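You operate a simulated robot arm through the tools that you are given. There is no shell and no other tool. Be economical: measure what you need, move in short steps, check, and stop when the job is done.

Carry out the task below with a simulated robot arm. There is one attempt and no reset: what you move stays moved.

## Task
Crank the fondant on the roller machine down to 4 mm, then set the gap back to 20.
Fine: 6 mm first, then 4 mm; leave it on the sliding board.

Only the result counts: the job must be done as asked and must still hold three seconds after the hand-in. Knocking over, shifting, dropping, spilling or breaking anything else fails it.

## Robot
A 7-joint arm with a two-finger gripper, fixed in place. Base frame: the origin is at the foot of the arm, x ahead of it, y to its left, z up. Lengths are in cm, angles in degrees, forces in N, time in s.
With the tool pointing down near the work surface it reaches from about 34 to 72 cm from the base axis. Its first joint turns from -66.0 to 66.0 degrees. Payload 2.45 kg.
The TCP is the grasp point between the finger pads, 2.6 cm short of the fingertips. In the tool frame z runs along the fingers and y along their closing line. Largest opening 9.6 cm; the body of the gripper starts 6.9 cm behind the TCP.
Orientation is that of the tool frame in the base frame, as a unit quaternion [x, y, z, w]. With the fingers straight down and closing along the base's y, the tool's x points along the base's -x, its y along +y and its z along -z.

## Interface
- The arm moves only by the tool move_arm. Its argument "commands" is a list of rows, each a list of 3 entries, a list of its own where there are three numbers: the turn, a rotation vector about the tool's x, y, z in units of 45 degrees (1.0 is 45 degrees), then the shift along the tool's x, y, z in units of 200 mm (1.0 is 200 mm), then the gripper command, from -1 (fully open) to 1 (shut), values between in proportion. In form: [[[ax, ay, az], [x, y, z], grip], ...]. A call has 1 to 12 rows; each row is the pose to reach, as a shift and turn from the pose commanded when the call began, along the tool's axes at that moment. A call with a number of a shift or a turn outside -1 to 1 is refused whole. A row lasts 0.2 s, in which the tool goes at most 5 cm and 8.6 degrees; a call with a longer step from one row to the next is refused whole, and so is a gripper value outside its range. Where a pose cannot be reached the arm comes as near as it can. A force on the tool above 50 N (or 10 N above the force at the start of the call, whichever is more), or a blocked arm, ends the call early, and 0.2 s more pass. Each finger halts on what it meets, pressing with about 36 N; the grip force reading is that of the motor and also rises with nothing between the fingers. The clock runs only during rows and for 0.2 s after the last one: add rows that repeat a pose to give the fingers time. It gives the time, the measured TCP pose, the force on the tool (base axes), the opening and the grip force at its end, in the units of the frame above (readings bear some noise), with the torque about the TCP (base axes, N m) and any sound that the robot's microphone picked up.
- Cameras (640 x 400 px; columns grow to the right, rows downward): "scene" is fixed at [15.81, -40.25, 145.26]; the picture's right is [0.83, -0.55, 0.00], its down [-0.23, -0.35, -0.91] and it looks along [0.50, 0.76, -0.42] (base axes); focal length 310 px, centre (320, 200). "wrist" rides on the gripper at [8.2, 0.3, -9.8] in the tool frame; the picture's right is [-0.04, 1.00, 0.00], its down [-0.73, -0.03, -0.68] and it looks along [-0.68, -0.03, 0.73] (tool axes); focal length 256 px, centre (320, 200). There is no depth. A picture from a camera that has moved, and an enlarged one, comes with that camera's place and axes in the base frame and with its lens. The place of the scene camera against the robot may be out by one fixed shift of up to 2.5 cm in any direction.
- grab_frame(camera): a new picture of that camera. No time passes.
- enlarge(camera, box): a new picture of the part [left, top, right, bottom] of that camera's present view, enlarged. No time passes.
- finish_job(): hands the job in; it is judged then, once.

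Work in short steps. Places have to be worked out from the pictures, the camera data and where the tool is seen: move nearer, look again, correct. Check each grasp and each placing, and mend what went wrong. You have 120 turns and 64 pictures in all, those below and enlarged ones among them. Open the gripper and draw the arm clear of the work before you hand the job in, unless the task says otherwise; then end with one line.

The tools are called after "Call:" by a JSON object that holds its "name" and its "arguments". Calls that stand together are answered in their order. move_arm: Moves the arm, as the interface text tells. Its arguments: {"type":"object","properties":{"commands":{"type":"array"}},"required":["commands"]} The other tools are called the same way: grab_frame (camera) takes a picture; enlarge (camera, box) takes an enlarged picture of a part of a camera's view; finish_job () hands the job in.

At the start:

```text
time_s: 0.0
tool_pos: [40.59, 16.16, 131.55]
orientation: [-0.001, 1.0, 0.0, 0.0]
contact_force: [0.9, -0.1, 0.4]
torque: [0.02, 0.02, -0.03]
finger_gap: 9.6
grip_force: 0.1
```

scene: 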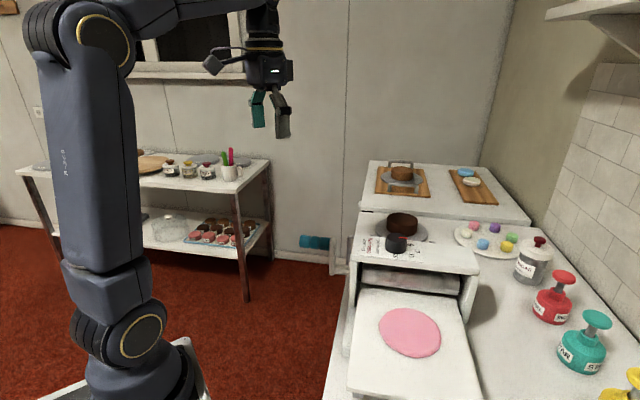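
wrist: 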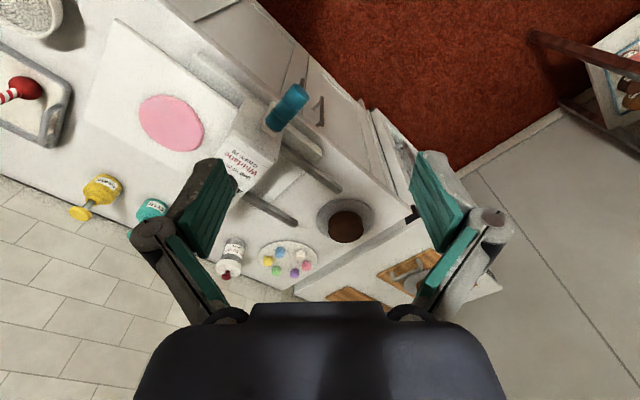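

I start by looking closely at the roller machine from both cameras.

Call:
{"name": "enlarge", "arguments": {"camera": "scene", "box": [290, 200, 490, 400]}}

Call:
{"name": "enlarge", "arguments": {"camera": "wrist", "box": [80, 60, 400, 260]}}

```text
2.00 times, centred on (390, 300) of scene
camera zoom: at [15.81, -40.25, 145.26], right [0.83, -0.55, 0.0], down [-0.23, -0.35, -0.91], along [0.5, 0.76, -0.42], focal length 621 px, centre (180, 0)
```

zoom: 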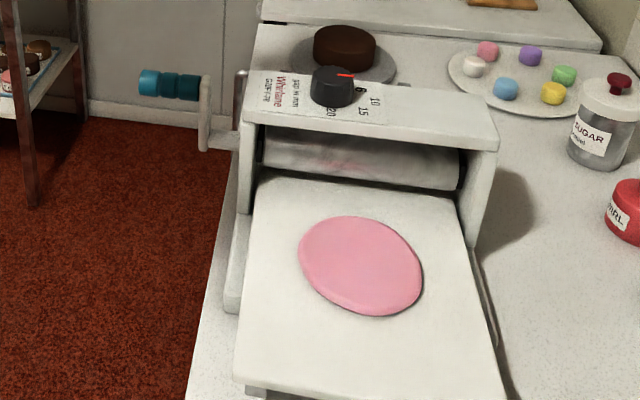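

```text
2.00 times, centred on (240, 160) of wrist
camera zoom: at [32.46, 16.47, 141.4], right [0.04, 1.0, 0.0], down [0.73, -0.03, 0.68], along [0.68, -0.03, -0.73], focal length 512 px, centre (480, 280)
```

zoom: 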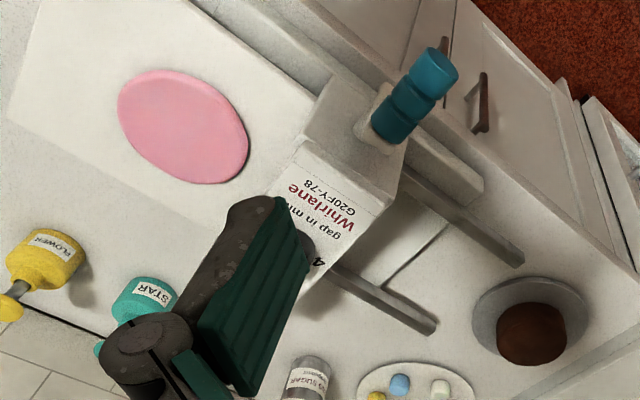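

The machine lies around x≈65, y≈0, with the crank on the robot's side. I move the tool toward y≈0 at this height so the wrist camera sees it between the fingers.

Call:
{"name": "move_arm", "arguments": {"commands": [[[0, 0, 0], [0, -0.2, 0], -1], [[0, 0, 0], [0, -0.4, 0], -1], [[0, 0, 0], [0, -0.6, 0], -1], [[0, 0, 0], [0, -0.8, 0], -1], [[0, 0, 0], [0, -0.8, 0], -1]]}}

Call:
{"name": "grab_frame", "arguments": {"camera": "wrist"}}

```text
time_s: 1.2
tool_pos: [40.75, 0.26, 131.62]
orientation: [0.0, 1.0, 0.0, 0.0]
contact_force: [-0.5, -0.4, 0.2]
torque: [0.02, -0.01, 0.01]
finger_gap: 9.6
grip_force: 0.1
```

```text
59 pictures are left
camera wrist: at [32.53, 0.4, 141.42], right [0.04, 1.0, 0.0], down [0.73, -0.03, 0.68], along [0.68, -0.03, -0.73], focal length 256 px, centre (320, 200)
```

wrist: 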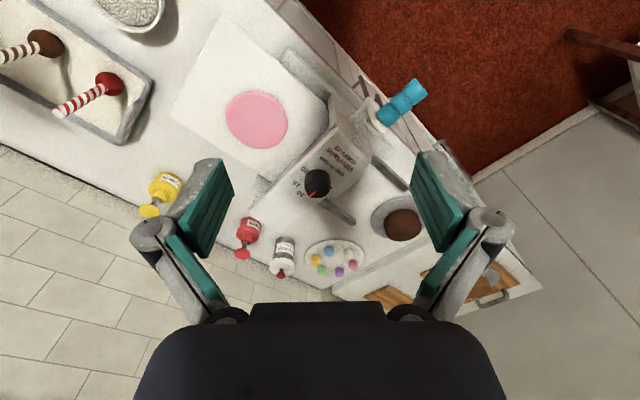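

Now an enlarged view of the dial and machine.

Call:
{"name": "enlarge", "arguments": {"camera": "wrist", "box": [260, 120, 388, 200]}}

Call:
{"name": "enlarge", "arguments": {"camera": "wrist", "box": [160, 10, 480, 210]}}

Call:
{"name": "enlarge", "arguments": {"camera": "scene", "box": [350, 210, 446, 270]}}

```text
5.00 times, centred on (324, 160) of wrist
camera zoom: at [32.53, 0.4, 141.42], right [0.04, 1.0, 0.0], down [0.73, -0.03, 0.68], along [0.68, -0.03, -0.73], focal length 1280 px, centre (300, 400)
```

zoom: 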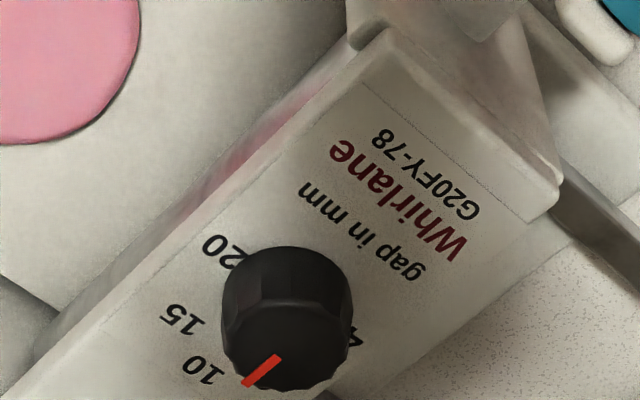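

```text
2.00 times, centred on (320, 110) of wrist
camera zoom: at [32.53, 0.4, 141.42], right [0.04, 1.0, 0.0], down [0.73, -0.03, 0.68], along [0.68, -0.03, -0.73], focal length 512 px, centre (320, 380)
```

zoom: 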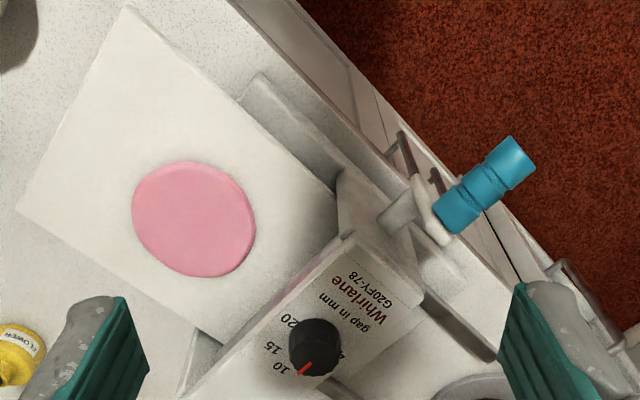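

```text
6.67 times, centred on (398, 240) of scene
camera zoom: at [15.81, -40.26, 145.26], right [0.83, -0.55, 0.0], down [-0.23, -0.35, -0.91], along [0.5, 0.76, -0.42], focal length 2069 px, centre (-200, -67)
```

zoom: 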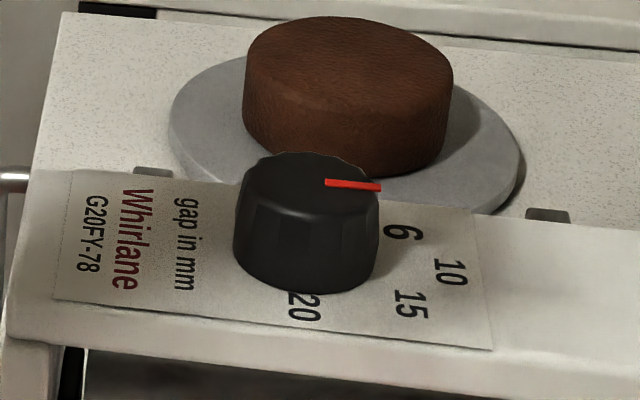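

The dial has 20‑15‑10‑6‑4 round it, and the pointer seems to be near 10. I tilt the tool so the wrist camera looks straight down from above the machine for measuring.

Call:
{"name": "move_arm", "arguments": {"commands": [[[0, 0.19, 0], [-0.17, 0, 0], -1], [[0, 0.38, 0], [-0.34, 0, 0], -1], [[0, 0.57, 0], [-0.51, 0, 0], -1], [[0, 0.76, 0], [-0.68, 0, 0], -1], [[0, 0.95, 0], [-0.85, 0, 0], -1], [[0, 0.95, 0], [-0.85, 0, 0], -1]]}}

Call:
{"name": "grab_frame", "arguments": {"camera": "wrist"}}

```text
time_s: 2.6
tool_pos: [41.88, -0.32, 121.2]
orientation: [0.011, 0.947, 0.021, -0.321]
contact_force: [0.1, -1.1, -0.2]
torque: [0.07, 0.05, -0.06]
finger_gap: 9.6
grip_force: 0.1
out of reach, approached as far as the arm can: row 2, 3, 4, 5, 6
```

```text
55 pictures are left
camera wrist: at [41.26, -0.48, 134.02], right [0.07, 1.0, 0.01], down [0.99, -0.07, 0.09], along [0.09, 0.0, -1.0], focal length 256 px, centre (320, 200)
```

wrist: 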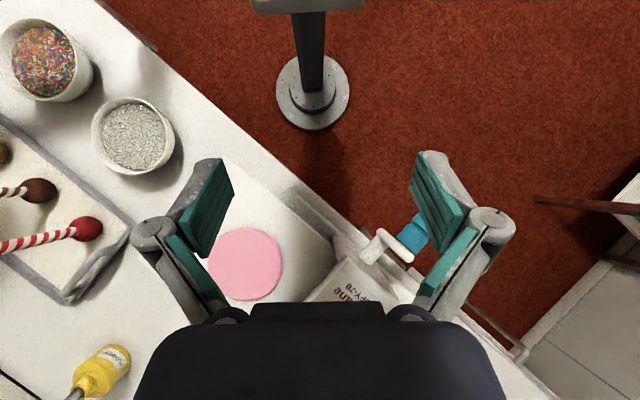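

That was out of reach. I undo the tilt and see where it ends up.

Call:
{"name": "move_arm", "arguments": {"commands": [[[0, -0.17, 0], [0, 0, 0], -1], [[0, -0.34, 0], [0, 0, 0], -1], [[0, -0.51, 0], [0, 0, 0], -1], [[0, -0.68, 0], [0, 0, 0], -1], [[0, -0.84, 0], [0, 0, 0], -1], [[0, -0.84, 0], [0, 0, 0], -1]]}}

```text
time_s: 4.0
tool_pos: [41.68, -0.17, 121.41]
orientation: [0.018, 1.0, 0.018, 0.006]
contact_force: [0.4, 0.4, 0.5]
torque: [-0.01, -0.02, -0.02]
finger_gap: 9.57
grip_force: 0.2
```

Now upright at z≈121. I move forward over the front of the machine to see the dial and the area behind it.

Call:
{"name": "move_arm", "arguments": {"commands": [[[0, 0, 0], [-0.15, 0.06, 0], -1], [[0, 0, 0], [-0.3, 0.12, 0], -1], [[0, 0, 0], [-0.45, 0.18, 0], -1], [[0, 0, 0], [-0.6, 0.24, 0], -1], [[0, 0, 0], [-0.6, 0.24, 0], -1]]}}

Call:
{"name": "grab_frame", "arguments": {"camera": "wrist"}}

Call:
{"name": "grab_frame", "arguments": {"camera": "scene"}}

```text
time_s: 5.2
tool_pos: [53.86, 4.22, 121.75]
orientation: [0.018, 1.0, 0.018, 0.005]
contact_force: [-0.4, -0.1, -0.2]
torque: [0.01, 0.01, 0.02]
finger_gap: 9.59
grip_force: 0.0
```

```text
54 pictures are left
camera wrist: at [45.54, 4.43, 131.46], right [0.07, 1.0, 0.03], down [0.73, -0.08, 0.68], along [0.68, -0.03, -0.73], focal length 256 px, centre (320, 200)
```

wrist: 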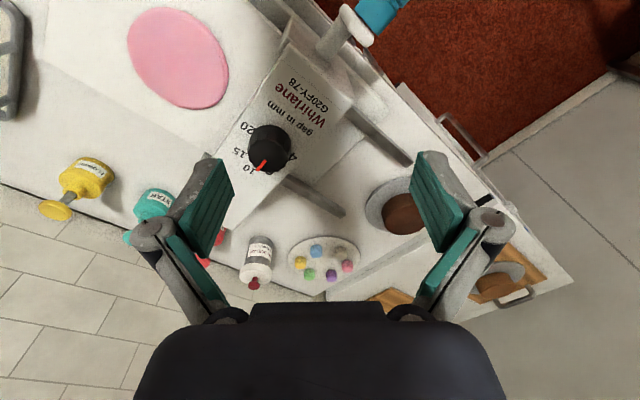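

```text
53 pictures are left
```

scene: 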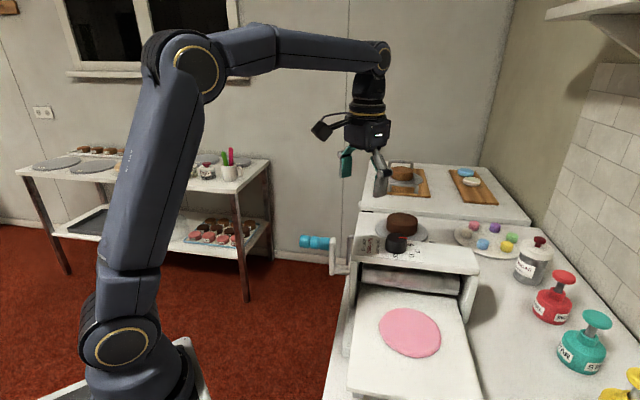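

Call:
{"name": "enlarge", "arguments": {"camera": "wrist", "box": [200, 80, 360, 180]}}

Call:
{"name": "enlarge", "arguments": {"camera": "wrist", "box": [60, 0, 460, 250]}}

```text
4.00 times, centred on (280, 130) of wrist
camera zoom: at [45.54, 4.43, 131.46], right [0.07, 1.0, 0.03], down [0.73, -0.08, 0.68], along [0.68, -0.03, -0.73], focal length 1024 px, centre (480, 480)
```

zoom: 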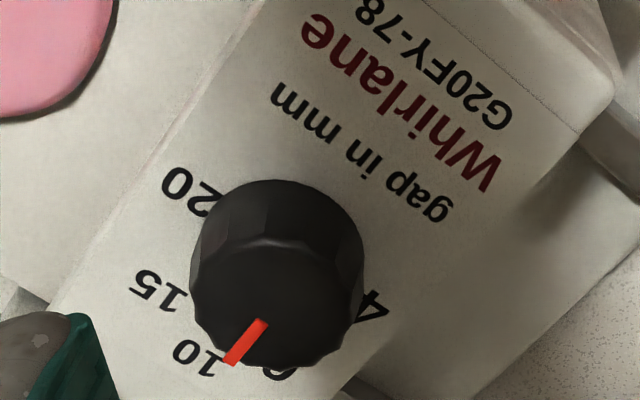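

```text
1.60 times, centred on (260, 125) of wrist
camera zoom: at [45.54, 4.43, 131.46], right [0.07, 1.0, 0.03], down [0.73, -0.08, 0.68], along [0.68, -0.03, -0.73], focal length 410 px, centre (416, 320)
```

zoom: 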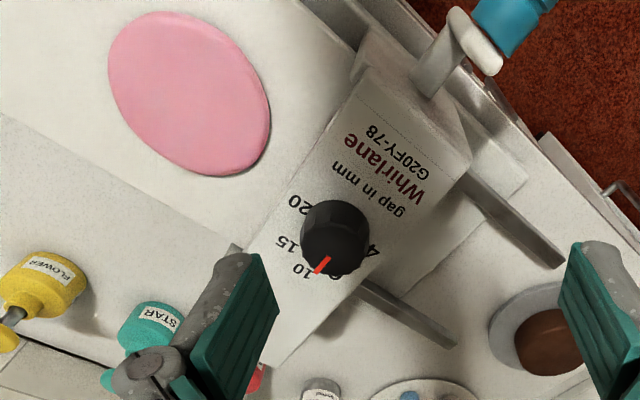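

The pointer seems to sit at 10, with the knob near (60,−1.5). I straighten the tool and move forward so that the knob lies almost beneath the camera.

Call:
{"name": "move_arm", "arguments": {"commands": [[[0.046, 0.014, -0.046], [-0.17, -0.05, 0], -1], [[0.046, 0.014, -0.046], [-0.34, -0.1, 0], -1], [[0.046, 0.014, -0.046], [-0.51, -0.14, 0], -1], [[0.046, 0.014, -0.046], [-0.51, -0.14, 0], -1]]}}

Call:
{"name": "grab_frame", "arguments": {"camera": "wrist"}}

Call:
{"name": "enlarge", "arguments": {"camera": "wrist", "box": [200, 0, 360, 100]}}

```text
time_s: 6.2
tool_pos: [63.91, 1.12, 121.76]
orientation: [-0.001, 1.0, -0.001, -0.002]
contact_force: [0.0, 0.2, -0.2]
torque: [-0.01, 0.03, 0.0]
finger_gap: 9.61
grip_force: 0.1
```

```text
50 pictures are left
camera wrist: at [55.68, 1.39, 131.59], right [0.04, 1.0, 0.0], down [0.74, -0.03, 0.68], along [0.68, -0.03, -0.74], focal length 256 px, centre (320, 200)
```

wrist: 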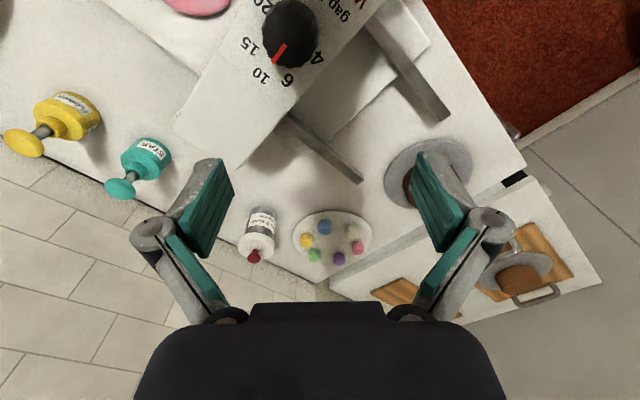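

```text
4.00 times, centred on (280, 50) of wrist
camera zoom: at [55.68, 1.39, 131.59], right [0.04, 1.0, 0.0], down [0.74, -0.03, 0.68], along [0.68, -0.03, -0.74], focal length 1024 px, centre (480, 800)
```

zoom: 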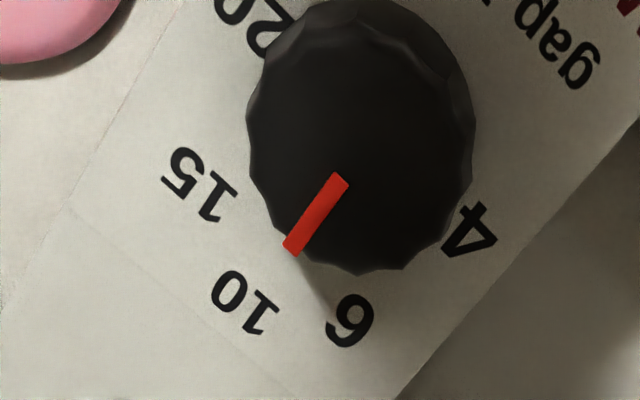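

Triangulated: knob top centre is about (59.7, −1.1, 109.1), diameter ≈4.3, panel at z≈106.4, and the machine axis is at −45°. The pointer is at 10. I move over the knob and stop a little above it.

Call:
{"name": "move_arm", "arguments": {"commands": [[[0, 0, 0], [0.1, -0.05, 0.1], -1], [[0, 0, 0], [0.21, -0.11, 0.2], -1], [[0, 0, 0], [0.21, -0.11, 0.35], -1], [[0, 0, 0], [0.21, -0.11, 0.35], -1]]}}

Call:
{"name": "grab_frame", "arguments": {"camera": "wrist"}}

Call:
{"name": "grab_frame", "arguments": {"camera": "scene"}}

```text
time_s: 7.2
tool_pos: [59.86, -1.12, 114.74]
orientation: [0.0, 1.0, -0.001, -0.001]
contact_force: [-0.4, -0.2, -0.1]
torque: [0.01, 0.01, -0.03]
finger_gap: 9.64
grip_force: 0.1
```

```text
48 pictures are left
camera wrist: at [51.59, -0.9, 124.56], right [0.04, 1.0, 0.0], down [0.73, -0.03, 0.68], along [0.68, -0.03, -0.73], focal length 256 px, centre (320, 200)
```

wrist: 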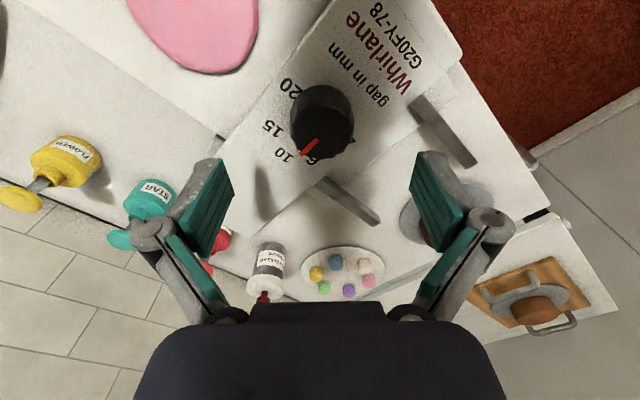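

```text
47 pictures are left
```

scene: 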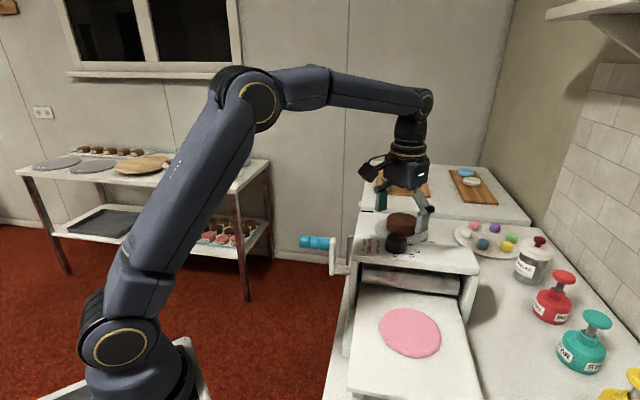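

The knob sits where predicted. I descend to z≈109.5 and close on it.

Call:
{"name": "move_arm", "arguments": {"commands": [[[0, 0, 0], [0, 0, 0.13], -1], [[0, 0, 0], [0, 0, 0.26], -1], [[0, 0, 0], [0, 0, 0.26], -1], [[0, 0, 0], [0, 0, 0.26], 1], [[0, 0, 0], [0, 0, 0.26], 1], [[0, 0, 0], [0, 0, 0.26], 1], [[0, 0, 0], [0, 0, 0.26], 1], [[0, 0, 0], [0, 0, 0.26], 1]]}}

Call:
{"name": "grab_frame", "arguments": {"camera": "wrist"}}

```text
time_s: 9.0
tool_pos: [59.87, -1.17, 109.56]
orientation: [-0.001, 1.0, 0.001, -0.001]
contact_force: [-0.4, 6.4, 1.4]
torque: [0.21, 0.08, 0.01]
finger_gap: 4.29
grip_force: 45.1
```

```text
46 pictures are left
camera wrist: at [51.56, -0.82, 119.4], right [0.04, 1.0, 0.0], down [0.73, -0.03, 0.68], along [0.68, -0.03, -0.74], focal length 256 px, centre (320, 200)
```

wrist: 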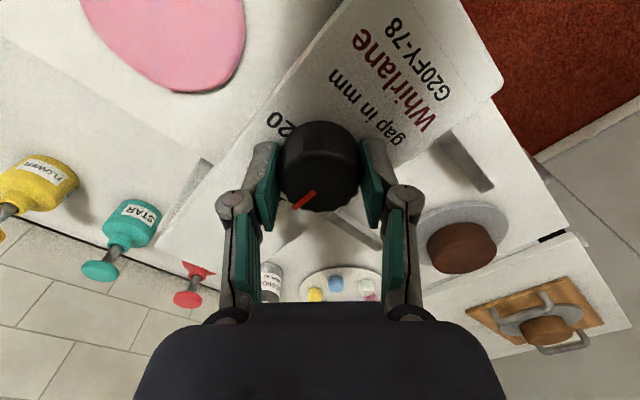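

The knob is held (gap 4.29). I turn it 16° counter-clockwise (10→6) and watch force and sound.

Call:
{"name": "move_arm", "arguments": {"commands": [[[0, 0, -0.1], [0, 0, 0], 1], [[0, 0, -0.2], [0, 0, 0], 1], [[0, 0, -0.3], [0, 0, 0], 1], [[0, 0, -0.4], [0, 0, 0], 1], [[0, 0, -0.4], [0, 0, 0], 1]]}}

```text
time_s: 10.2
tool_pos: [59.71, -1.07, 109.61]
orientation: [-0.159, 0.987, -0.001, -0.001]
contact_force: [-0.7, 9.8, 3.2]
torque: [0.31, 0.1, 0.01]
finger_gap: 4.26
grip_force: 45.1
```

Call:
{"name": "move_arm", "arguments": {"commands": [[[0, 0, -0.1], [0, 0, 0], 1], [[0, 0, -0.2], [0, 0, 0], 1], [[0, 0, -0.3], [0, 0, 0], 1], [[0, 0, -0.4], [0, 0, 0], 1], [[0, 0, -0.4], [0, 0, 0], 1]]}}

Call:
{"name": "grab_frame", "arguments": {"camera": "wrist"}}

```text
time_s: 11.4
tool_pos: [59.75, -1.08, 109.62]
orientation: [-0.31, 0.951, 0.0, -0.001]
contact_force: [-2.9, 13.0, 7.1]
torque: [0.37, -0.12, 0.03]
finger_gap: 4.32
grip_force: 44.9
```

```text
45 pictures are left
camera wrist: at [52.93, -5.68, 119.4], right [-0.56, 0.83, 0.0], down [0.61, 0.41, 0.68], along [0.56, 0.38, -0.73], focal length 256 px, centre (320, 200)
```

wrist: 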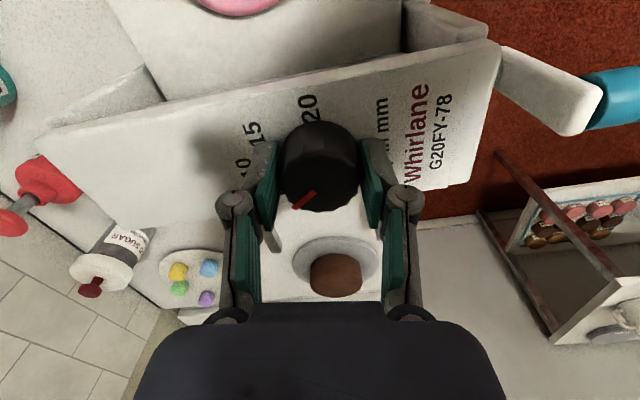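

The knob follows (36° so far), with no click. I turn a further 9° to 45°, then open and back up to read the pointer.

Call:
{"name": "move_arm", "arguments": {"commands": [[[0, 0, -0.1], [0, 0, 0], 1], [[0, 0, -0.2], [0, 0, 0], 1], [[0, 0, -0.2], [0, 0, 0], 1], [[0, 0, -0.2], [0, 0, 0], -1], [[0, 0, -0.2], [0, 0, 0], -1], [[0, 0, -0.2], [0, 0, 0], -1], [[0, 0, -0.2], [0, 0, -0.25], -1], [[0, 0, -0.2], [0, 0, -0.5], -1], [[0, 0, -0.2], [0, 0, -0.5], -1]]}}

Call:
{"name": "grab_frame", "arguments": {"camera": "wrist"}}

Call:
{"name": "enlarge", "arguments": {"camera": "scene", "box": [350, 210, 446, 270]}}

```text
time_s: 13.4
tool_pos: [59.87, -1.12, 119.67]
orientation: [-0.383, 0.924, -0.001, -0.001]
contact_force: [-0.8, -0.2, 0.0]
torque: [0.0, -0.04, -0.02]
finger_gap: 9.57
grip_force: 0.1
```

```text
44 pictures are left
camera wrist: at [53.86, -6.63, 129.46], right [-0.68, 0.73, 0.0], down [0.54, 0.5, 0.68], along [0.5, 0.46, -0.74], focal length 256 px, centre (320, 200)
```

wrist: 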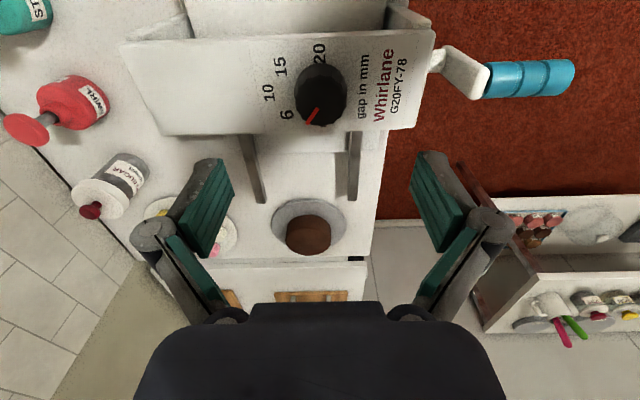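

```text
6.67 times, centred on (398, 240) of scene
camera zoom: at [15.81, -40.25, 145.26], right [0.83, -0.55, 0.0], down [-0.23, -0.35, -0.91], along [0.5, 0.76, -0.42], focal length 2069 px, centre (-200, -67)
```

zoom: 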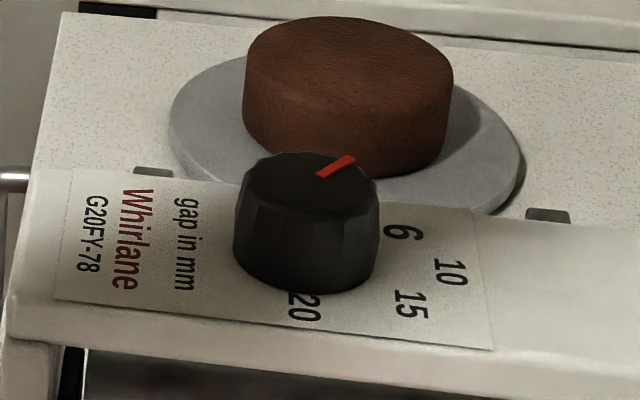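

Call:
{"name": "enlarge", "arguments": {"camera": "wrist", "box": [240, 30, 400, 130]}}

```text
4.00 times, centred on (320, 80) of wrist
camera zoom: at [53.86, -6.63, 129.46], right [-0.68, 0.73, 0.0], down [0.54, 0.5, 0.68], along [0.5, 0.46, -0.74], focal length 1024 px, centre (320, 680)
```

zoom: 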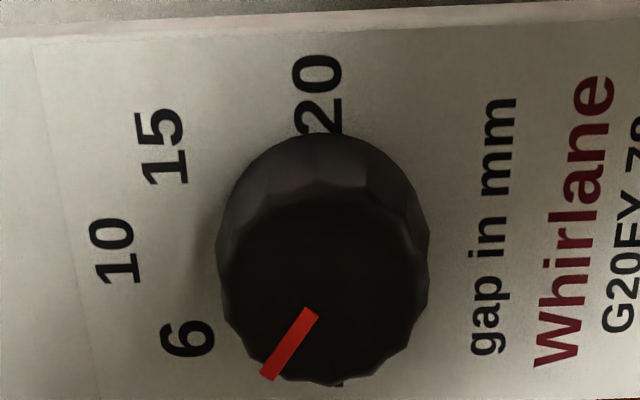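

The labels lie on an ellipse that matches 45° spacing (20 at −90°, 10 at 0°, 4 at +90°). The pointer seems to be at about 45–50°, so I take a closer, more vertical view to refine it.

Call:
{"name": "move_arm", "arguments": {"commands": [[[0, 0, 0], [-0.12, 0, 0.12], -1], [[0, 0, 0], [-0.24, 0, 0.24], -1], [[0, 0, 0], [-0.24, 0, 0.24], -1]]}}

Call:
{"name": "enlarge", "arguments": {"camera": "wrist", "box": [240, 0, 400, 100]}}

```text
time_s: 14.2
tool_pos: [63.24, 2.39, 114.74]
orientation: [-0.383, 0.924, -0.001, 0.0]
contact_force: [0.1, 0.0, 0.3]
torque: [0.01, -0.01, 0.02]
finger_gap: 9.61
grip_force: 0.1
```

```text
4.00 times, centred on (320, 50) of wrist
camera zoom: at [57.2, -3.26, 124.57], right [-0.68, 0.73, 0.0], down [0.54, 0.5, 0.68], along [0.5, 0.46, -0.74], focal length 1024 px, centre (320, 800)
```

zoom: 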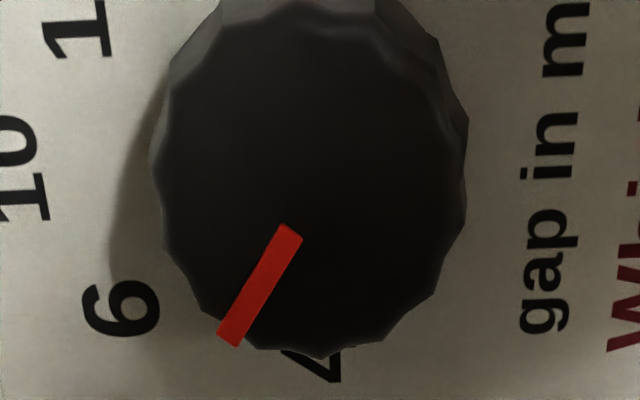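

The pointer now reads about 54°, though it was about 45° when gripped, so it moved on release: either a detent or finger drag. I regrasp, turn back 10°, release and look again.

Call:
{"name": "move_arm", "arguments": {"commands": [[[0, 0, 0], [0.12, 0, 0], -1], [[0, 0, 0], [0.246, 0, 0], -1], [[0, 0, 0], [0.246, 0, 0.13], -1], [[0, 0, 0], [0.246, 0, 0.26], -1], [[0, 0, 0], [0.246, 0, 0.26], 1], [[0, 0, 0], [0.246, 0, 0.26], 1], [[0, 0, 0], [0.246, 0, 0.26], 1], [[0, 0, 0], [0.246, 0, 0.26], 1], [[0, 0, 0], [0.246, 0, 0.26], 1]]}}

Call:
{"name": "enlarge", "arguments": {"camera": "wrist", "box": [240, 100, 400, 250]}}

```text
time_s: 16.2
tool_pos: [59.62, -1.2, 109.67]
orientation: [-0.384, 0.923, -0.001, 0.0]
contact_force: [3.7, -2.8, -2.6]
torque: [-0.09, -0.43, -0.02]
finger_gap: 4.27
grip_force: 44.3
```

```text
2.67 times, centred on (320, 175) of wrist
camera zoom: at [53.58, -6.79, 119.41], right [-0.68, 0.73, 0.0], down [0.54, 0.5, 0.68], along [0.5, 0.46, -0.74], focal length 683 px, centre (320, 267)
```

zoom: 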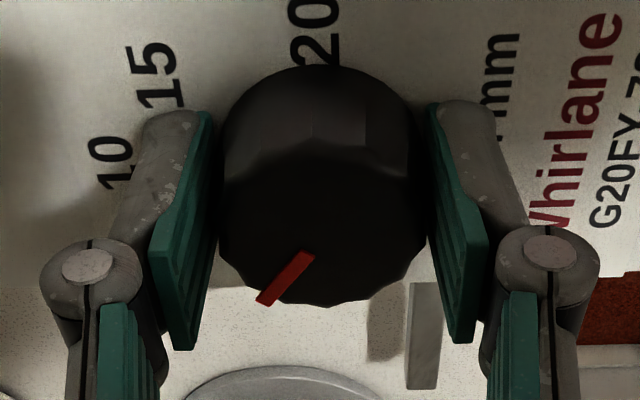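

Call:
{"name": "move_arm", "arguments": {"commands": [[[0, 0, 0.1], [0, 0, 0], 1], [[0, 0, 0.2], [0, 0, 0], 1], [[0, 0, 0.2], [0, 0, 0], 1], [[0, 0, 0.2], [0, 0, 0], 0.1], [[0, 0, 0.2], [0, 0, 0], 0], [[0, 0, 0.2], [0, 0, 0], -0.1], [[0, 0, 0.2], [0, 0, 0], -0.4], [[0, 0, 0.2], [0, 0, 0], -1], [[0, 0, 0.2], [0, 0, 0], -1]]}}

Call:
{"name": "move_arm", "arguments": {"commands": [[[0, 0, 0], [-0.12, 0, -0.13], -1], [[0, 0, 0], [-0.246, 0, -0.26], -1], [[0, 0, 0], [-0.246, 0, -0.26], -1]]}}

Call:
{"name": "enlarge", "arguments": {"camera": "wrist", "box": [240, 0, 400, 100]}}

```text
time_s: 18.2
tool_pos: [59.6, -1.18, 109.5]
orientation: [-0.31, 0.951, 0.0, -0.001]
contact_force: [1.2, -0.2, 0.2]
torque: [0.0, -0.02, 0.04]
finger_gap: 9.61
grip_force: 0.1
```

```text
time_s: 19.0
tool_pos: [63.55, 1.84, 114.7]
orientation: [-0.309, 0.951, -0.001, 0.0]
contact_force: [-0.5, -0.1, -0.8]
torque: [-0.01, -0.02, -0.01]
finger_gap: 9.6
grip_force: 0.1
```

```text
4.00 times, centred on (320, 50) of wrist
camera zoom: at [56.81, -2.86, 124.6], right [-0.56, 0.83, 0.0], down [0.61, 0.41, 0.68], along [0.56, 0.38, -0.74], focal length 1024 px, centre (320, 800)
```

zoom: 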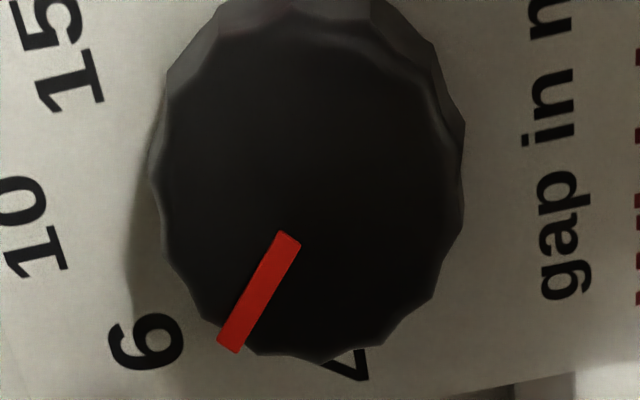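

Now the pointer reads 45.3° (the 6 position) and holds. Next is the crank: the handle grip centre triangulates to (47.0, 11.0, 106.7), arm upright. I move above it, turning the fingers to close across it.

Call:
{"name": "move_arm", "arguments": {"commands": [[[0, 0, 0.16], [0, 0, -0.175], -1], [[0, 0, 0.33], [0.1, 0.214, -0.175], -1], [[0, 0, 0.5], [0.2, 0.428, -0.175], -1], [[0, 0, 0.67], [0.3, 0.642, -0.175], -1], [[0, 0, 0.84], [0.397, 0.857, -0.175], -1], [[0, 0, 1.0], [0.397, 0.857, -0.175], -1], [[0, 0, 1.0], [0.397, 0.857, -0.175], -1]]}}

Call:
{"name": "move_arm", "arguments": {"commands": [[[0, 0, 0.18], [0, 0, 0], -1], [[0, 0, 0.36], [0, 0, 0], -1], [[0, 0, 0.54], [0, 0, 0], -1], [[0, 0, 0.7], [0, 0, 0], -1], [[0, 0, 0.8], [0, 0, 0], -1], [[0, 0, 0.8], [0, 0, 0], -1]]}}

Call:
{"name": "grab_frame", "arguments": {"camera": "wrist"}}

Call:
{"name": "grab_frame", "arguments": {"camera": "scene"}}

```text
time_s: 20.6
tool_pos: [47.22, 10.76, 118.31]
orientation: [0.079, 0.997, -0.001, 0.001]
contact_force: [0.9, 0.5, 0.0]
torque: [0.0, 0.01, 0.03]
finger_gap: 9.6
grip_force: 0.0
```

```text
time_s: 22.0
tool_pos: [47.24, 10.74, 118.28]
orientation: [0.382, 0.924, -0.002, -0.001]
contact_force: [0.3, -0.4, -0.5]
torque: [0.02, 0.01, 0.0]
finger_gap: 9.59
grip_force: 0.1
```

```text
38 pictures are left
camera wrist: at [41.59, 16.8, 128.05], right [0.73, 0.68, 0.0], down [0.5, -0.54, 0.68], along [0.46, -0.5, -0.73], focal length 256 px, centre (320, 200)
```

wrist: 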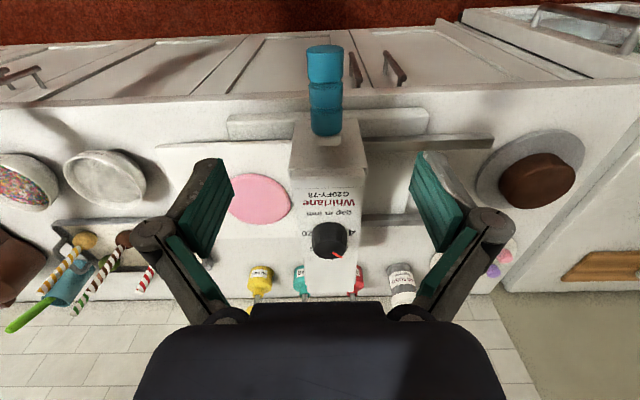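

```text
37 pictures are left
```

scene: 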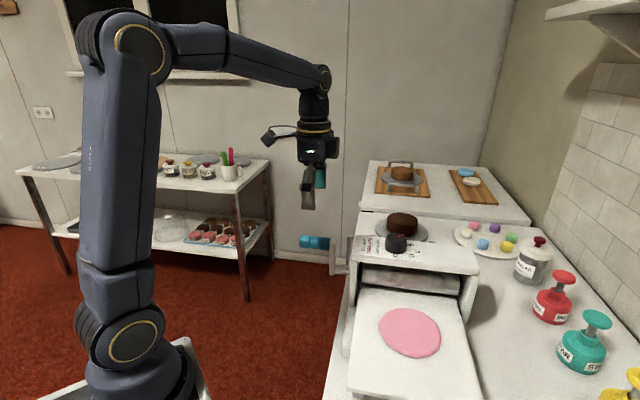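

The handle is beneath the TCP (offset ≈0.5 cm along tool y). I descend to z≈106.7 and close on it.

Call:
{"name": "move_arm", "arguments": {"commands": [[[0, 0, 0], [0, 0.025, 0.2], -1], [[0, 0, 0], [0, 0.025, 0.4], -1], [[0, 0, 0], [0, 0.025, 0.575], -1], [[0, 0, 0], [0, 0.025, 0.575], -1], [[0, 0, 0], [0, 0.025, 0.575], 1], [[0, 0, 0], [0, 0.025, 0.575], 1], [[0, 0, 0], [0, 0.025, 0.575], 1], [[0, 0, 0], [0, 0.025, 0.575], 1], [[0, 0, 0], [0, 0.025, 0.575], 1], [[0, 0, 0], [0, 0.025, 0.575], 1]]}}

Call:
{"name": "grab_frame", "arguments": {"camera": "wrist"}}

Call:
{"name": "enlarge", "arguments": {"camera": "scene", "box": [280, 200, 440, 300]}}

```text
time_s: 24.2
tool_pos: [47.4, 11.27, 106.61]
orientation: [0.381, 0.924, -0.001, 0.0]
contact_force: [4.0, 3.9, -0.7]
torque: [0.02, -0.07, -0.09]
finger_gap: 2.77
grip_force: 45.5
```

```text
36 pictures are left
camera wrist: at [41.83, 17.16, 116.45], right [0.73, 0.68, 0.0], down [0.5, -0.54, 0.68], along [0.46, -0.5, -0.73], focal length 256 px, centre (320, 200)
```

wrist: 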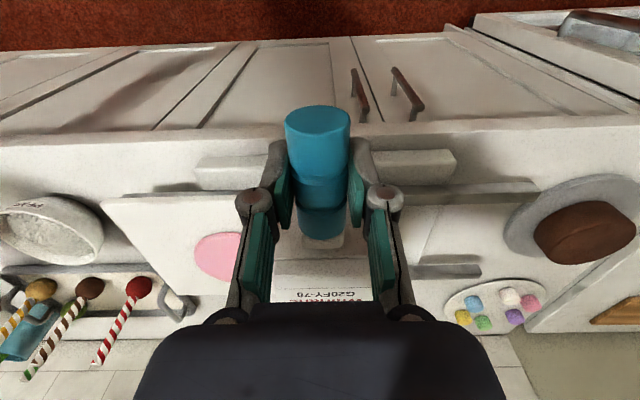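

```text
4.00 times, centred on (360, 250) of scene
camera zoom: at [15.83, -40.24, 145.26], right [0.83, -0.55, 0.0], down [-0.23, -0.35, -0.91], along [0.5, 0.76, -0.42], focal length 1242 px, centre (160, 0)
```

zoom: 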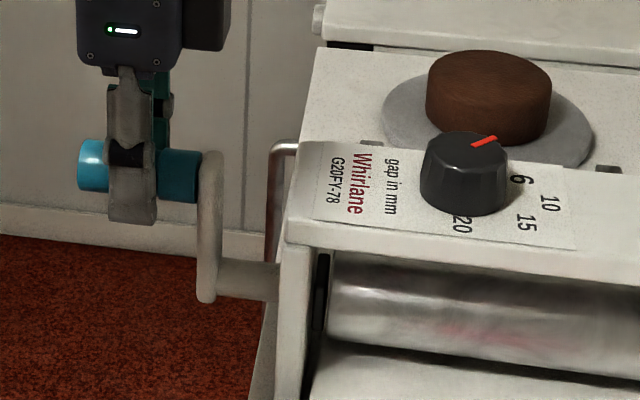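

The handle is gripped (gap 2.77). The crank arm looks ≈6.6 cm long with its shaft at z≈100. I try a 30° arc of the handle toward −v (upper-roller feed direction), slowly, and read the forces.

Call:
{"name": "move_arm", "arguments": {"commands": [[[0, 0, 0], [0, -0.043, 0.003], 1], [[0, 0, 0], [0, -0.085, 0.011], 1], [[0, 0, 0], [0, -0.126, 0.025], 1], [[0, 0, 0], [0, -0.165, 0.044], 1], [[0, 0, 0], [0, -0.165, 0.044], 1]]}}

Call:
{"name": "enlarge", "arguments": {"camera": "scene", "box": [280, 200, 488, 400]}}

```text
time_s: 24.7
tool_pos: [47.35, 11.12, 106.67]
orientation: [0.381, 0.925, 0.01, 0.007]
contact_force: [16.2, 10.2, -14.6]
torque: [0.28, 0.07, -0.27]
finger_gap: 2.76
grip_force: 45.1
stopped in row 2: the force on the tool passed its limit at 57 N (the readings are from after the stop); the commanded pose is now the measured one
```

```text
2.00 times, centred on (384, 300) of scene
camera zoom: at [15.89, -40.22, 145.26], right [0.83, -0.55, 0.0], down [-0.23, -0.35, -0.91], along [0.5, 0.76, -0.42], focal length 621 px, centre (192, 0)
```

zoom: 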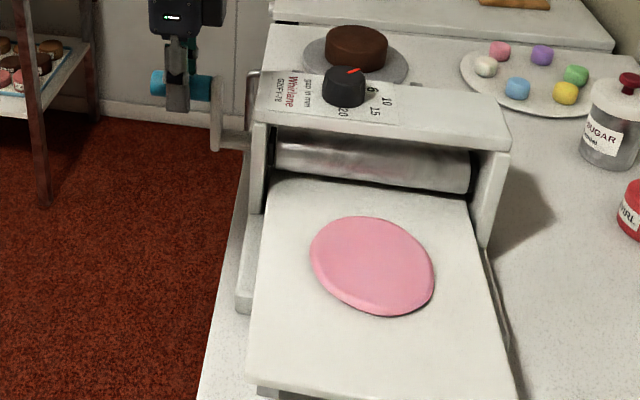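

It is blocked that way (the board is at its front stop), so the crank goes the other way: the top toward +v. I try 30° that way.

Call:
{"name": "move_arm", "arguments": {"commands": [[[0, 0, 0], [0, 0.028, 0.001], 1], [[0, 0, 0], [0, 0.057, 0.005], 1], [[0, 0, 0], [0, 0.085, 0.011], 1], [[0, 0, 0], [0, 0.112, 0.02], 1], [[0, 0, 0], [0, 0.139, 0.031], 1], [[0, 0, 0], [0, 0.165, 0.044], 1], [[0, 0, 0], [0, 0.165, 0.044], 1]]}}

Call:
{"name": "enlarge", "arguments": {"camera": "scene", "box": [280, 200, 488, 400]}}

```text
time_s: 26.3
tool_pos: [49.68, 13.35, 105.9]
orientation: [0.381, 0.925, 0.009, 0.007]
contact_force: [4.1, -3.7, 2.3]
torque: [0.22, 0.24, -0.33]
finger_gap: 2.75
grip_force: 44.9
```

```text
2.00 times, centred on (384, 300) of scene
camera zoom: at [15.82, -40.26, 145.26], right [0.83, -0.55, 0.0], down [-0.23, -0.35, -0.91], along [0.5, 0.76, -0.42], focal length 621 px, centre (192, 0)
```

zoom: 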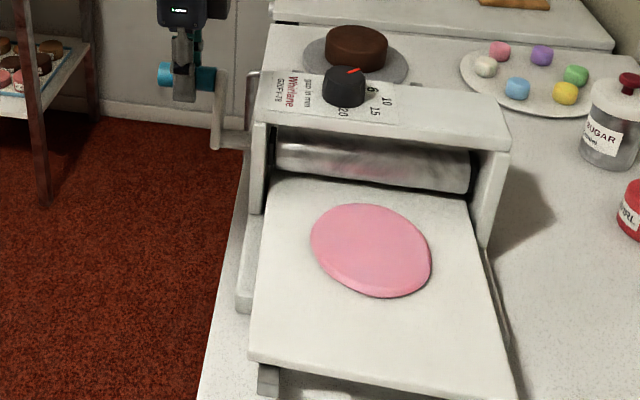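

Cranking this way runs easily, and the board slides toward the rollers. I continue the arc to 90°.

Call:
{"name": "move_arm", "arguments": {"commands": [[[0, 0, 0], [0, 0.04, 0.025], 1], [[0, 0, 0], [0, 0.0755, 0.055], 1], [[0, 0, 0], [0, 0.106, 0.089], 1], [[0, 0, 0], [0, 0.132, 0.127], 1], [[0, 0, 0], [0, 0.152, 0.168], 1], [[0, 0, 0], [0, 0.166, 0.212], 1], [[0, 0, 0], [0, 0.174, 0.258], 1], [[0, 0, 0], [0, 0.176, 0.292], 1], [[0, 0, 0], [0, 0.176, 0.292], 1]]}}

Call:
{"name": "enlarge", "arguments": {"camera": "scene", "box": [280, 200, 488, 400]}}

```text
time_s: 28.3
tool_pos: [52.09, 15.81, 99.92]
orientation: [0.382, 0.924, 0.008, 0.006]
contact_force: [-1.4, -8.4, -1.0]
torque: [0.06, 0.06, -0.23]
finger_gap: 2.75
grip_force: 44.7
```

```text
2.00 times, centred on (384, 300) of scene
camera zoom: at [15.81, -40.28, 145.25], right [0.83, -0.55, 0.0], down [-0.23, -0.35, -0.91], along [0.5, 0.76, -0.42], focal length 621 px, centre (192, 0)
```

zoom: 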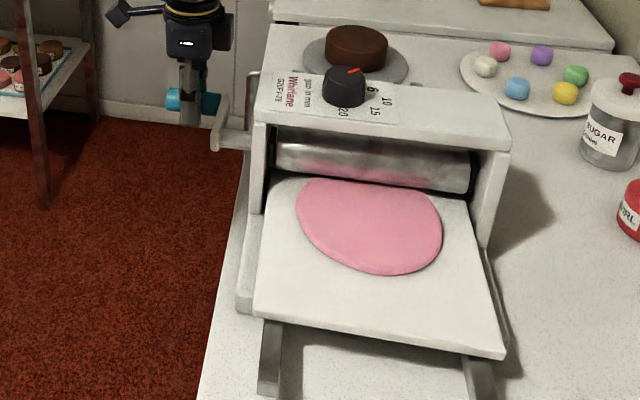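

Low forces, and the fondant is entering the rollers. I continue 90°→180°.

Call:
{"name": "move_arm", "arguments": {"commands": [[[0, 0, 0], [0, -0.003, 0.046], 1], [[0, 0, 0], [0, -0.013, 0.091], 1], [[0, 0, 0], [0, -0.0285, 0.134], 1], [[0, 0, 0], [0, -0.05, 0.175], 1], [[0, 0, 0], [0, -0.077, 0.212], 1], [[0, 0, 0], [0, -0.109, 0.245], 1], [[0, 0, 0], [0, -0.1455, 0.2736], 1], [[0, 0, 0], [0, -0.1855, 0.2966], 1], [[0, 0, 0], [0, -0.228, 0.3138], 1], [[0, 0, 0], [0, -0.2727, 0.325], 1], [[0, 0, 0], [0, -0.33, 0.33], 1], [[0, 0, 0], [0, -0.33, 0.33], 1]]}}

Call:
{"name": "grab_frame", "arguments": {"camera": "scene"}}

```text
time_s: 30.9
tool_pos: [47.59, 11.47, 93.39]
orientation: [0.381, 0.925, 0.008, 0.006]
contact_force: [-4.5, 3.8, 25.2]
torque: [-0.31, -0.3, -0.3]
finger_gap: 2.73
grip_force: 45.1
```

```text
31 pictures are left
```

scene: 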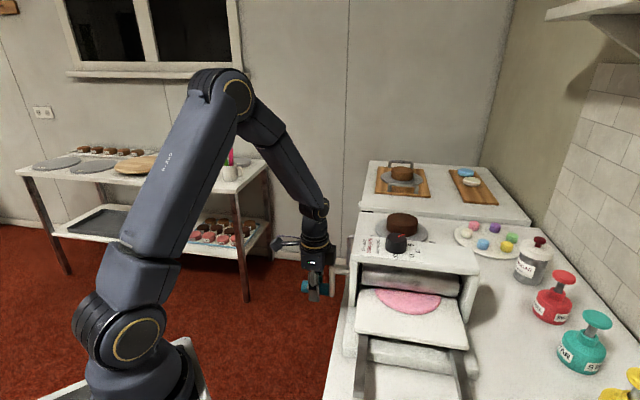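

About half the fondant is through. The +25 N upward force at the bottom suggests that I push a touch low, so I use r=6.5 with a slight upward bias for 180°→270°.

Call:
{"name": "move_arm", "arguments": {"commands": [[[0, 0, 0], [0, -0.045, -0.008], 1], [[0, 0, 0], [0, -0.0896, -0.02], 1], [[0, 0, 0], [0, -0.132, -0.0356], 1], [[0, 0, 0], [0, -0.172, -0.057], 1], [[0, 0, 0], [0, -0.209, -0.0835], 1], [[0, 0, 0], [0, -0.2415, -0.115], 1], [[0, 0, 0], [0, -0.269, -0.151], 1], [[0, 0, 0], [0, -0.292, -0.19], 1], [[0, 0, 0], [0, -0.309, -0.232], 1], [[0, 0, 0], [0, -0.32, -0.276], 1], [[0, 0, 0], [0, -0.325, -0.3325], 1], [[0, 0, 0], [0, -0.325, -0.3325], 1]]}}

Call:
{"name": "grab_frame", "arguments": {"camera": "scene"}}

Call:
{"name": "grab_frame", "arguments": {"camera": "wrist"}}

```text
time_s: 33.5
tool_pos: [42.82, 6.59, 99.91]
orientation: [0.381, 0.925, 0.008, 0.006]
contact_force: [-8.2, 7.9, -2.6]
torque: [0.26, 0.27, -0.28]
finger_gap: 2.72
grip_force: 44.7
```

```text
30 pictures are left
```

scene: 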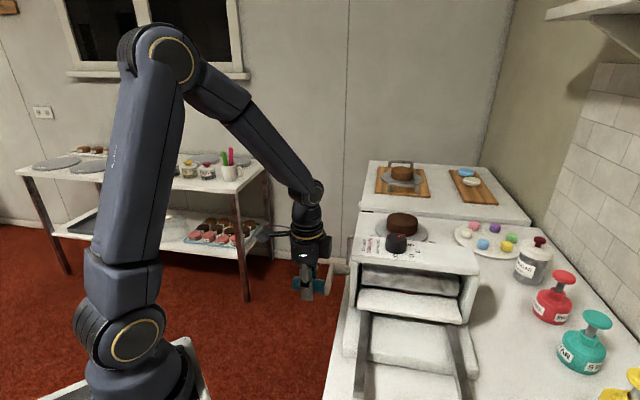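

```text
29 pictures are left
camera wrist: at [37.07, 12.46, 109.71], right [0.73, 0.68, 0.02], down [0.49, -0.55, 0.68], along [0.47, -0.49, -0.73], focal length 256 px, centre (320, 200)
```

wrist: 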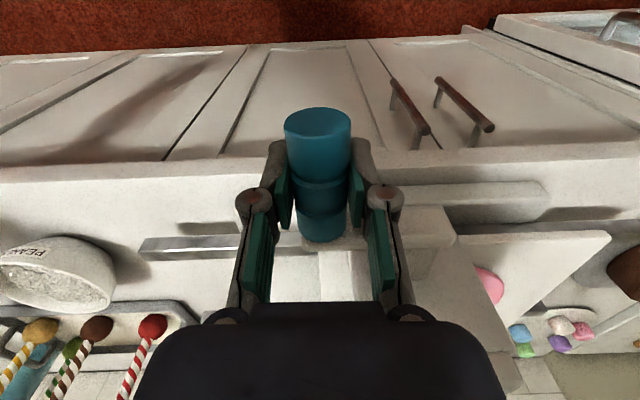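

The trailing edge of the fondant is about at the nip. The board's back edge is at v≈20, and the cake stand is at v≈28. I go on 48° more and check.

Call:
{"name": "move_arm", "arguments": {"commands": [[[0, 0, 0], [0, 0.003, -0.045], 1], [[0, 0, 0], [0, 0.0126, -0.0896], 1], [[0, 0, 0], [0, 0.028, -0.132], 1], [[0, 0, 0], [0, 0.0494, -0.172], 1], [[0, 0, 0], [0, 0.076, -0.209], 1], [[0, 0, 0], [0, 0.1076, -0.2415], 1], [[0, 0, 0], [0, 0.1076, -0.2415], 1]]}}

Call:
{"name": "enlarge", "arguments": {"camera": "scene", "box": [320, 200, 500, 360]}}

Call:
{"name": "grab_frame", "arguments": {"camera": "wrist"}}

```text
time_s: 35.1
tool_pos: [44.4, 8.13, 104.74]
orientation: [0.381, 0.925, 0.009, 0.007]
contact_force: [5.4, 17.2, -19.4]
torque: [0.13, 0.07, -0.31]
finger_gap: 2.73
grip_force: 45.0
```

```text
2.50 times, centred on (410, 280) of scene
camera zoom: at [15.86, -40.2, 145.27], right [0.83, -0.55, 0.0], down [-0.23, -0.35, -0.91], along [0.5, 0.76, -0.42], focal length 776 px, centre (95, 0)
```

zoom: 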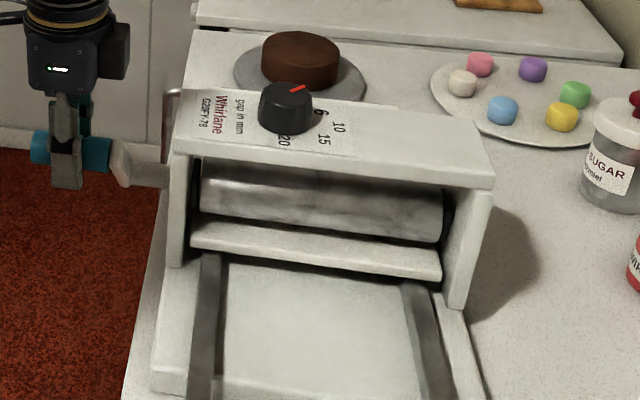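

```text
27 pictures are left
camera wrist: at [38.58, 13.97, 114.54], right [0.73, 0.68, 0.02], down [0.49, -0.55, 0.68], along [0.48, -0.49, -0.73], focal length 256 px, centre (320, 200)
```

wrist: 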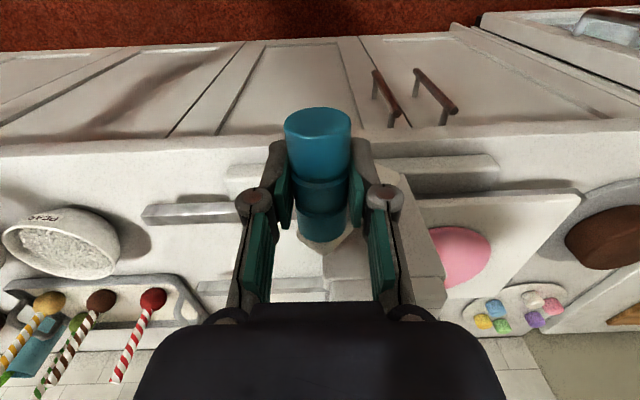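

The force is rising and the board edge looks near the cake stand. I zoom in there.

Call:
{"name": "enlarge", "arguments": {"camera": "wrist", "box": [400, 160, 640, 320]}}

```text
2.50 times, centred on (520, 240) of wrist
camera zoom: at [38.58, 13.97, 114.54], right [0.73, 0.68, 0.02], down [0.49, -0.55, 0.68], along [0.48, -0.49, -0.73], focal length 640 px, centre (-180, 100)
```

zoom: 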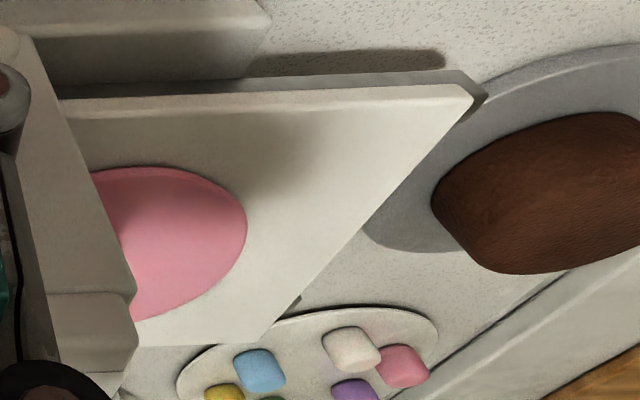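

The board sits above the stand and about 6 cm short of the cake, and the force is mainly radial. I go on another 24° with a slight inward correction and look again.

Call:
{"name": "move_arm", "arguments": {"commands": [[[0, 0, 0], [0, 0.02, -0.012], 1], [[0, 0, 0], [0, 0.0385, -0.0235], 1], [[0, 0, 0], [0, 0.06, -0.033], 1], [[0, 0, 0], [0, 0.08, -0.0425], 1], [[0, 0, 0], [0, 0.1, -0.051], 1], [[0, 0, 0], [0, 0.1215, -0.059], 1], [[0, 0, 0], [0, 0.1215, -0.059], 1]]}}

Call:
{"name": "enlarge", "arguments": {"camera": "wrist", "box": [320, 150, 640, 350]}}

```text
time_s: 36.7
tool_pos: [45.94, 9.69, 106.07]
orientation: [0.381, 0.924, 0.009, 0.007]
contact_force: [-10.0, 0.7, 16.0]
torque: [0.36, 0.38, -0.34]
finger_gap: 2.76
grip_force: 44.8
```

```text
2.00 times, centred on (480, 250) of wrist
camera zoom: at [40.21, 15.61, 115.87], right [0.73, 0.68, 0.02], down [0.49, -0.55, 0.68], along [0.48, -0.49, -0.73], focal length 512 px, centre (0, 100)
```

zoom: 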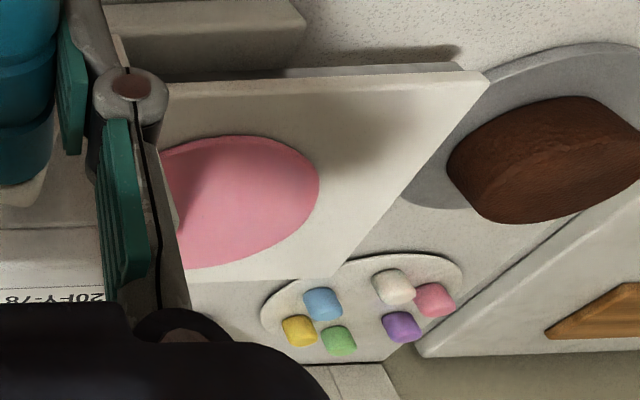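

Call:
{"name": "move_arm", "arguments": {"commands": [[[0, 0, 0], [0, 0.025, -0.012], 1], [[0, 0, 0], [0, 0.05, -0.018], 1], [[0, 0, 0], [0, 0.075, -0.022], 1], [[0, 0, 0], [0, 0.099, -0.024], 1], [[0, 0, 0], [0, 0.099, -0.024], 1]]}}

```text
time_s: 37.9
tool_pos: [47.35, 11.19, 106.46]
orientation: [0.381, 0.925, 0.006, 0.004]
contact_force: [1.8, -2.4, -21.9]
torque: [-0.47, -0.45, -0.14]
finger_gap: 2.69
grip_force: 45.3
```

One full turn is done. I open slowly, lift clear and look at the back of the machine.

Call:
{"name": "move_arm", "arguments": {"commands": [[[0, 0, 0], [0, 0, 0], 0.2], [[0, 0, 0], [0, 0, 0], -0.2], [[0, 0, 0], [0, 0, 0], -1], [[0, 0, 0], [0, 0, 0], -1], [[0, 0, 0], [0, 0, 0], -1], [[0, 0, 0], [0, 0, -0.22], -1], [[0, 0, 0], [0, 0, -0.44], -1], [[0, 0, 0], [0, 0, -0.6], -1], [[0, 0, 0], [0, 0, -0.6], -1]]}}

Call:
{"name": "grab_frame", "arguments": {"camera": "wrist"}}

```text
time_s: 39.9
tool_pos: [47.17, 11.29, 118.51]
orientation: [0.381, 0.924, 0.008, 0.005]
contact_force: [0.2, 0.1, -0.2]
torque: [-0.03, 0.0, -0.02]
finger_gap: 9.61
grip_force: 0.0
```

```text
24 pictures are left
camera wrist: at [41.42, 16.89, 128.24], right [0.73, 0.68, 0.02], down [0.49, -0.55, 0.68], along [0.47, -0.49, -0.73], focal length 256 px, centre (320, 200)
```

wrist: 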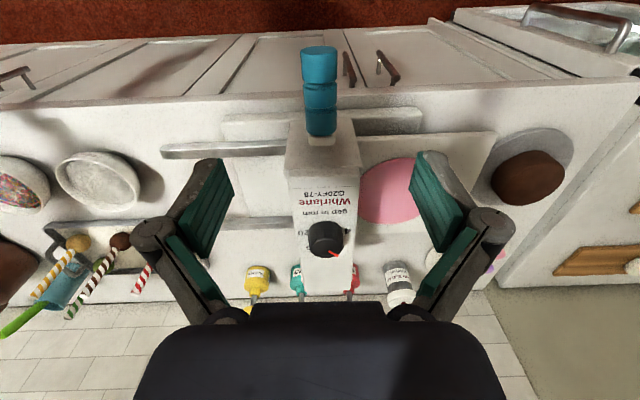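

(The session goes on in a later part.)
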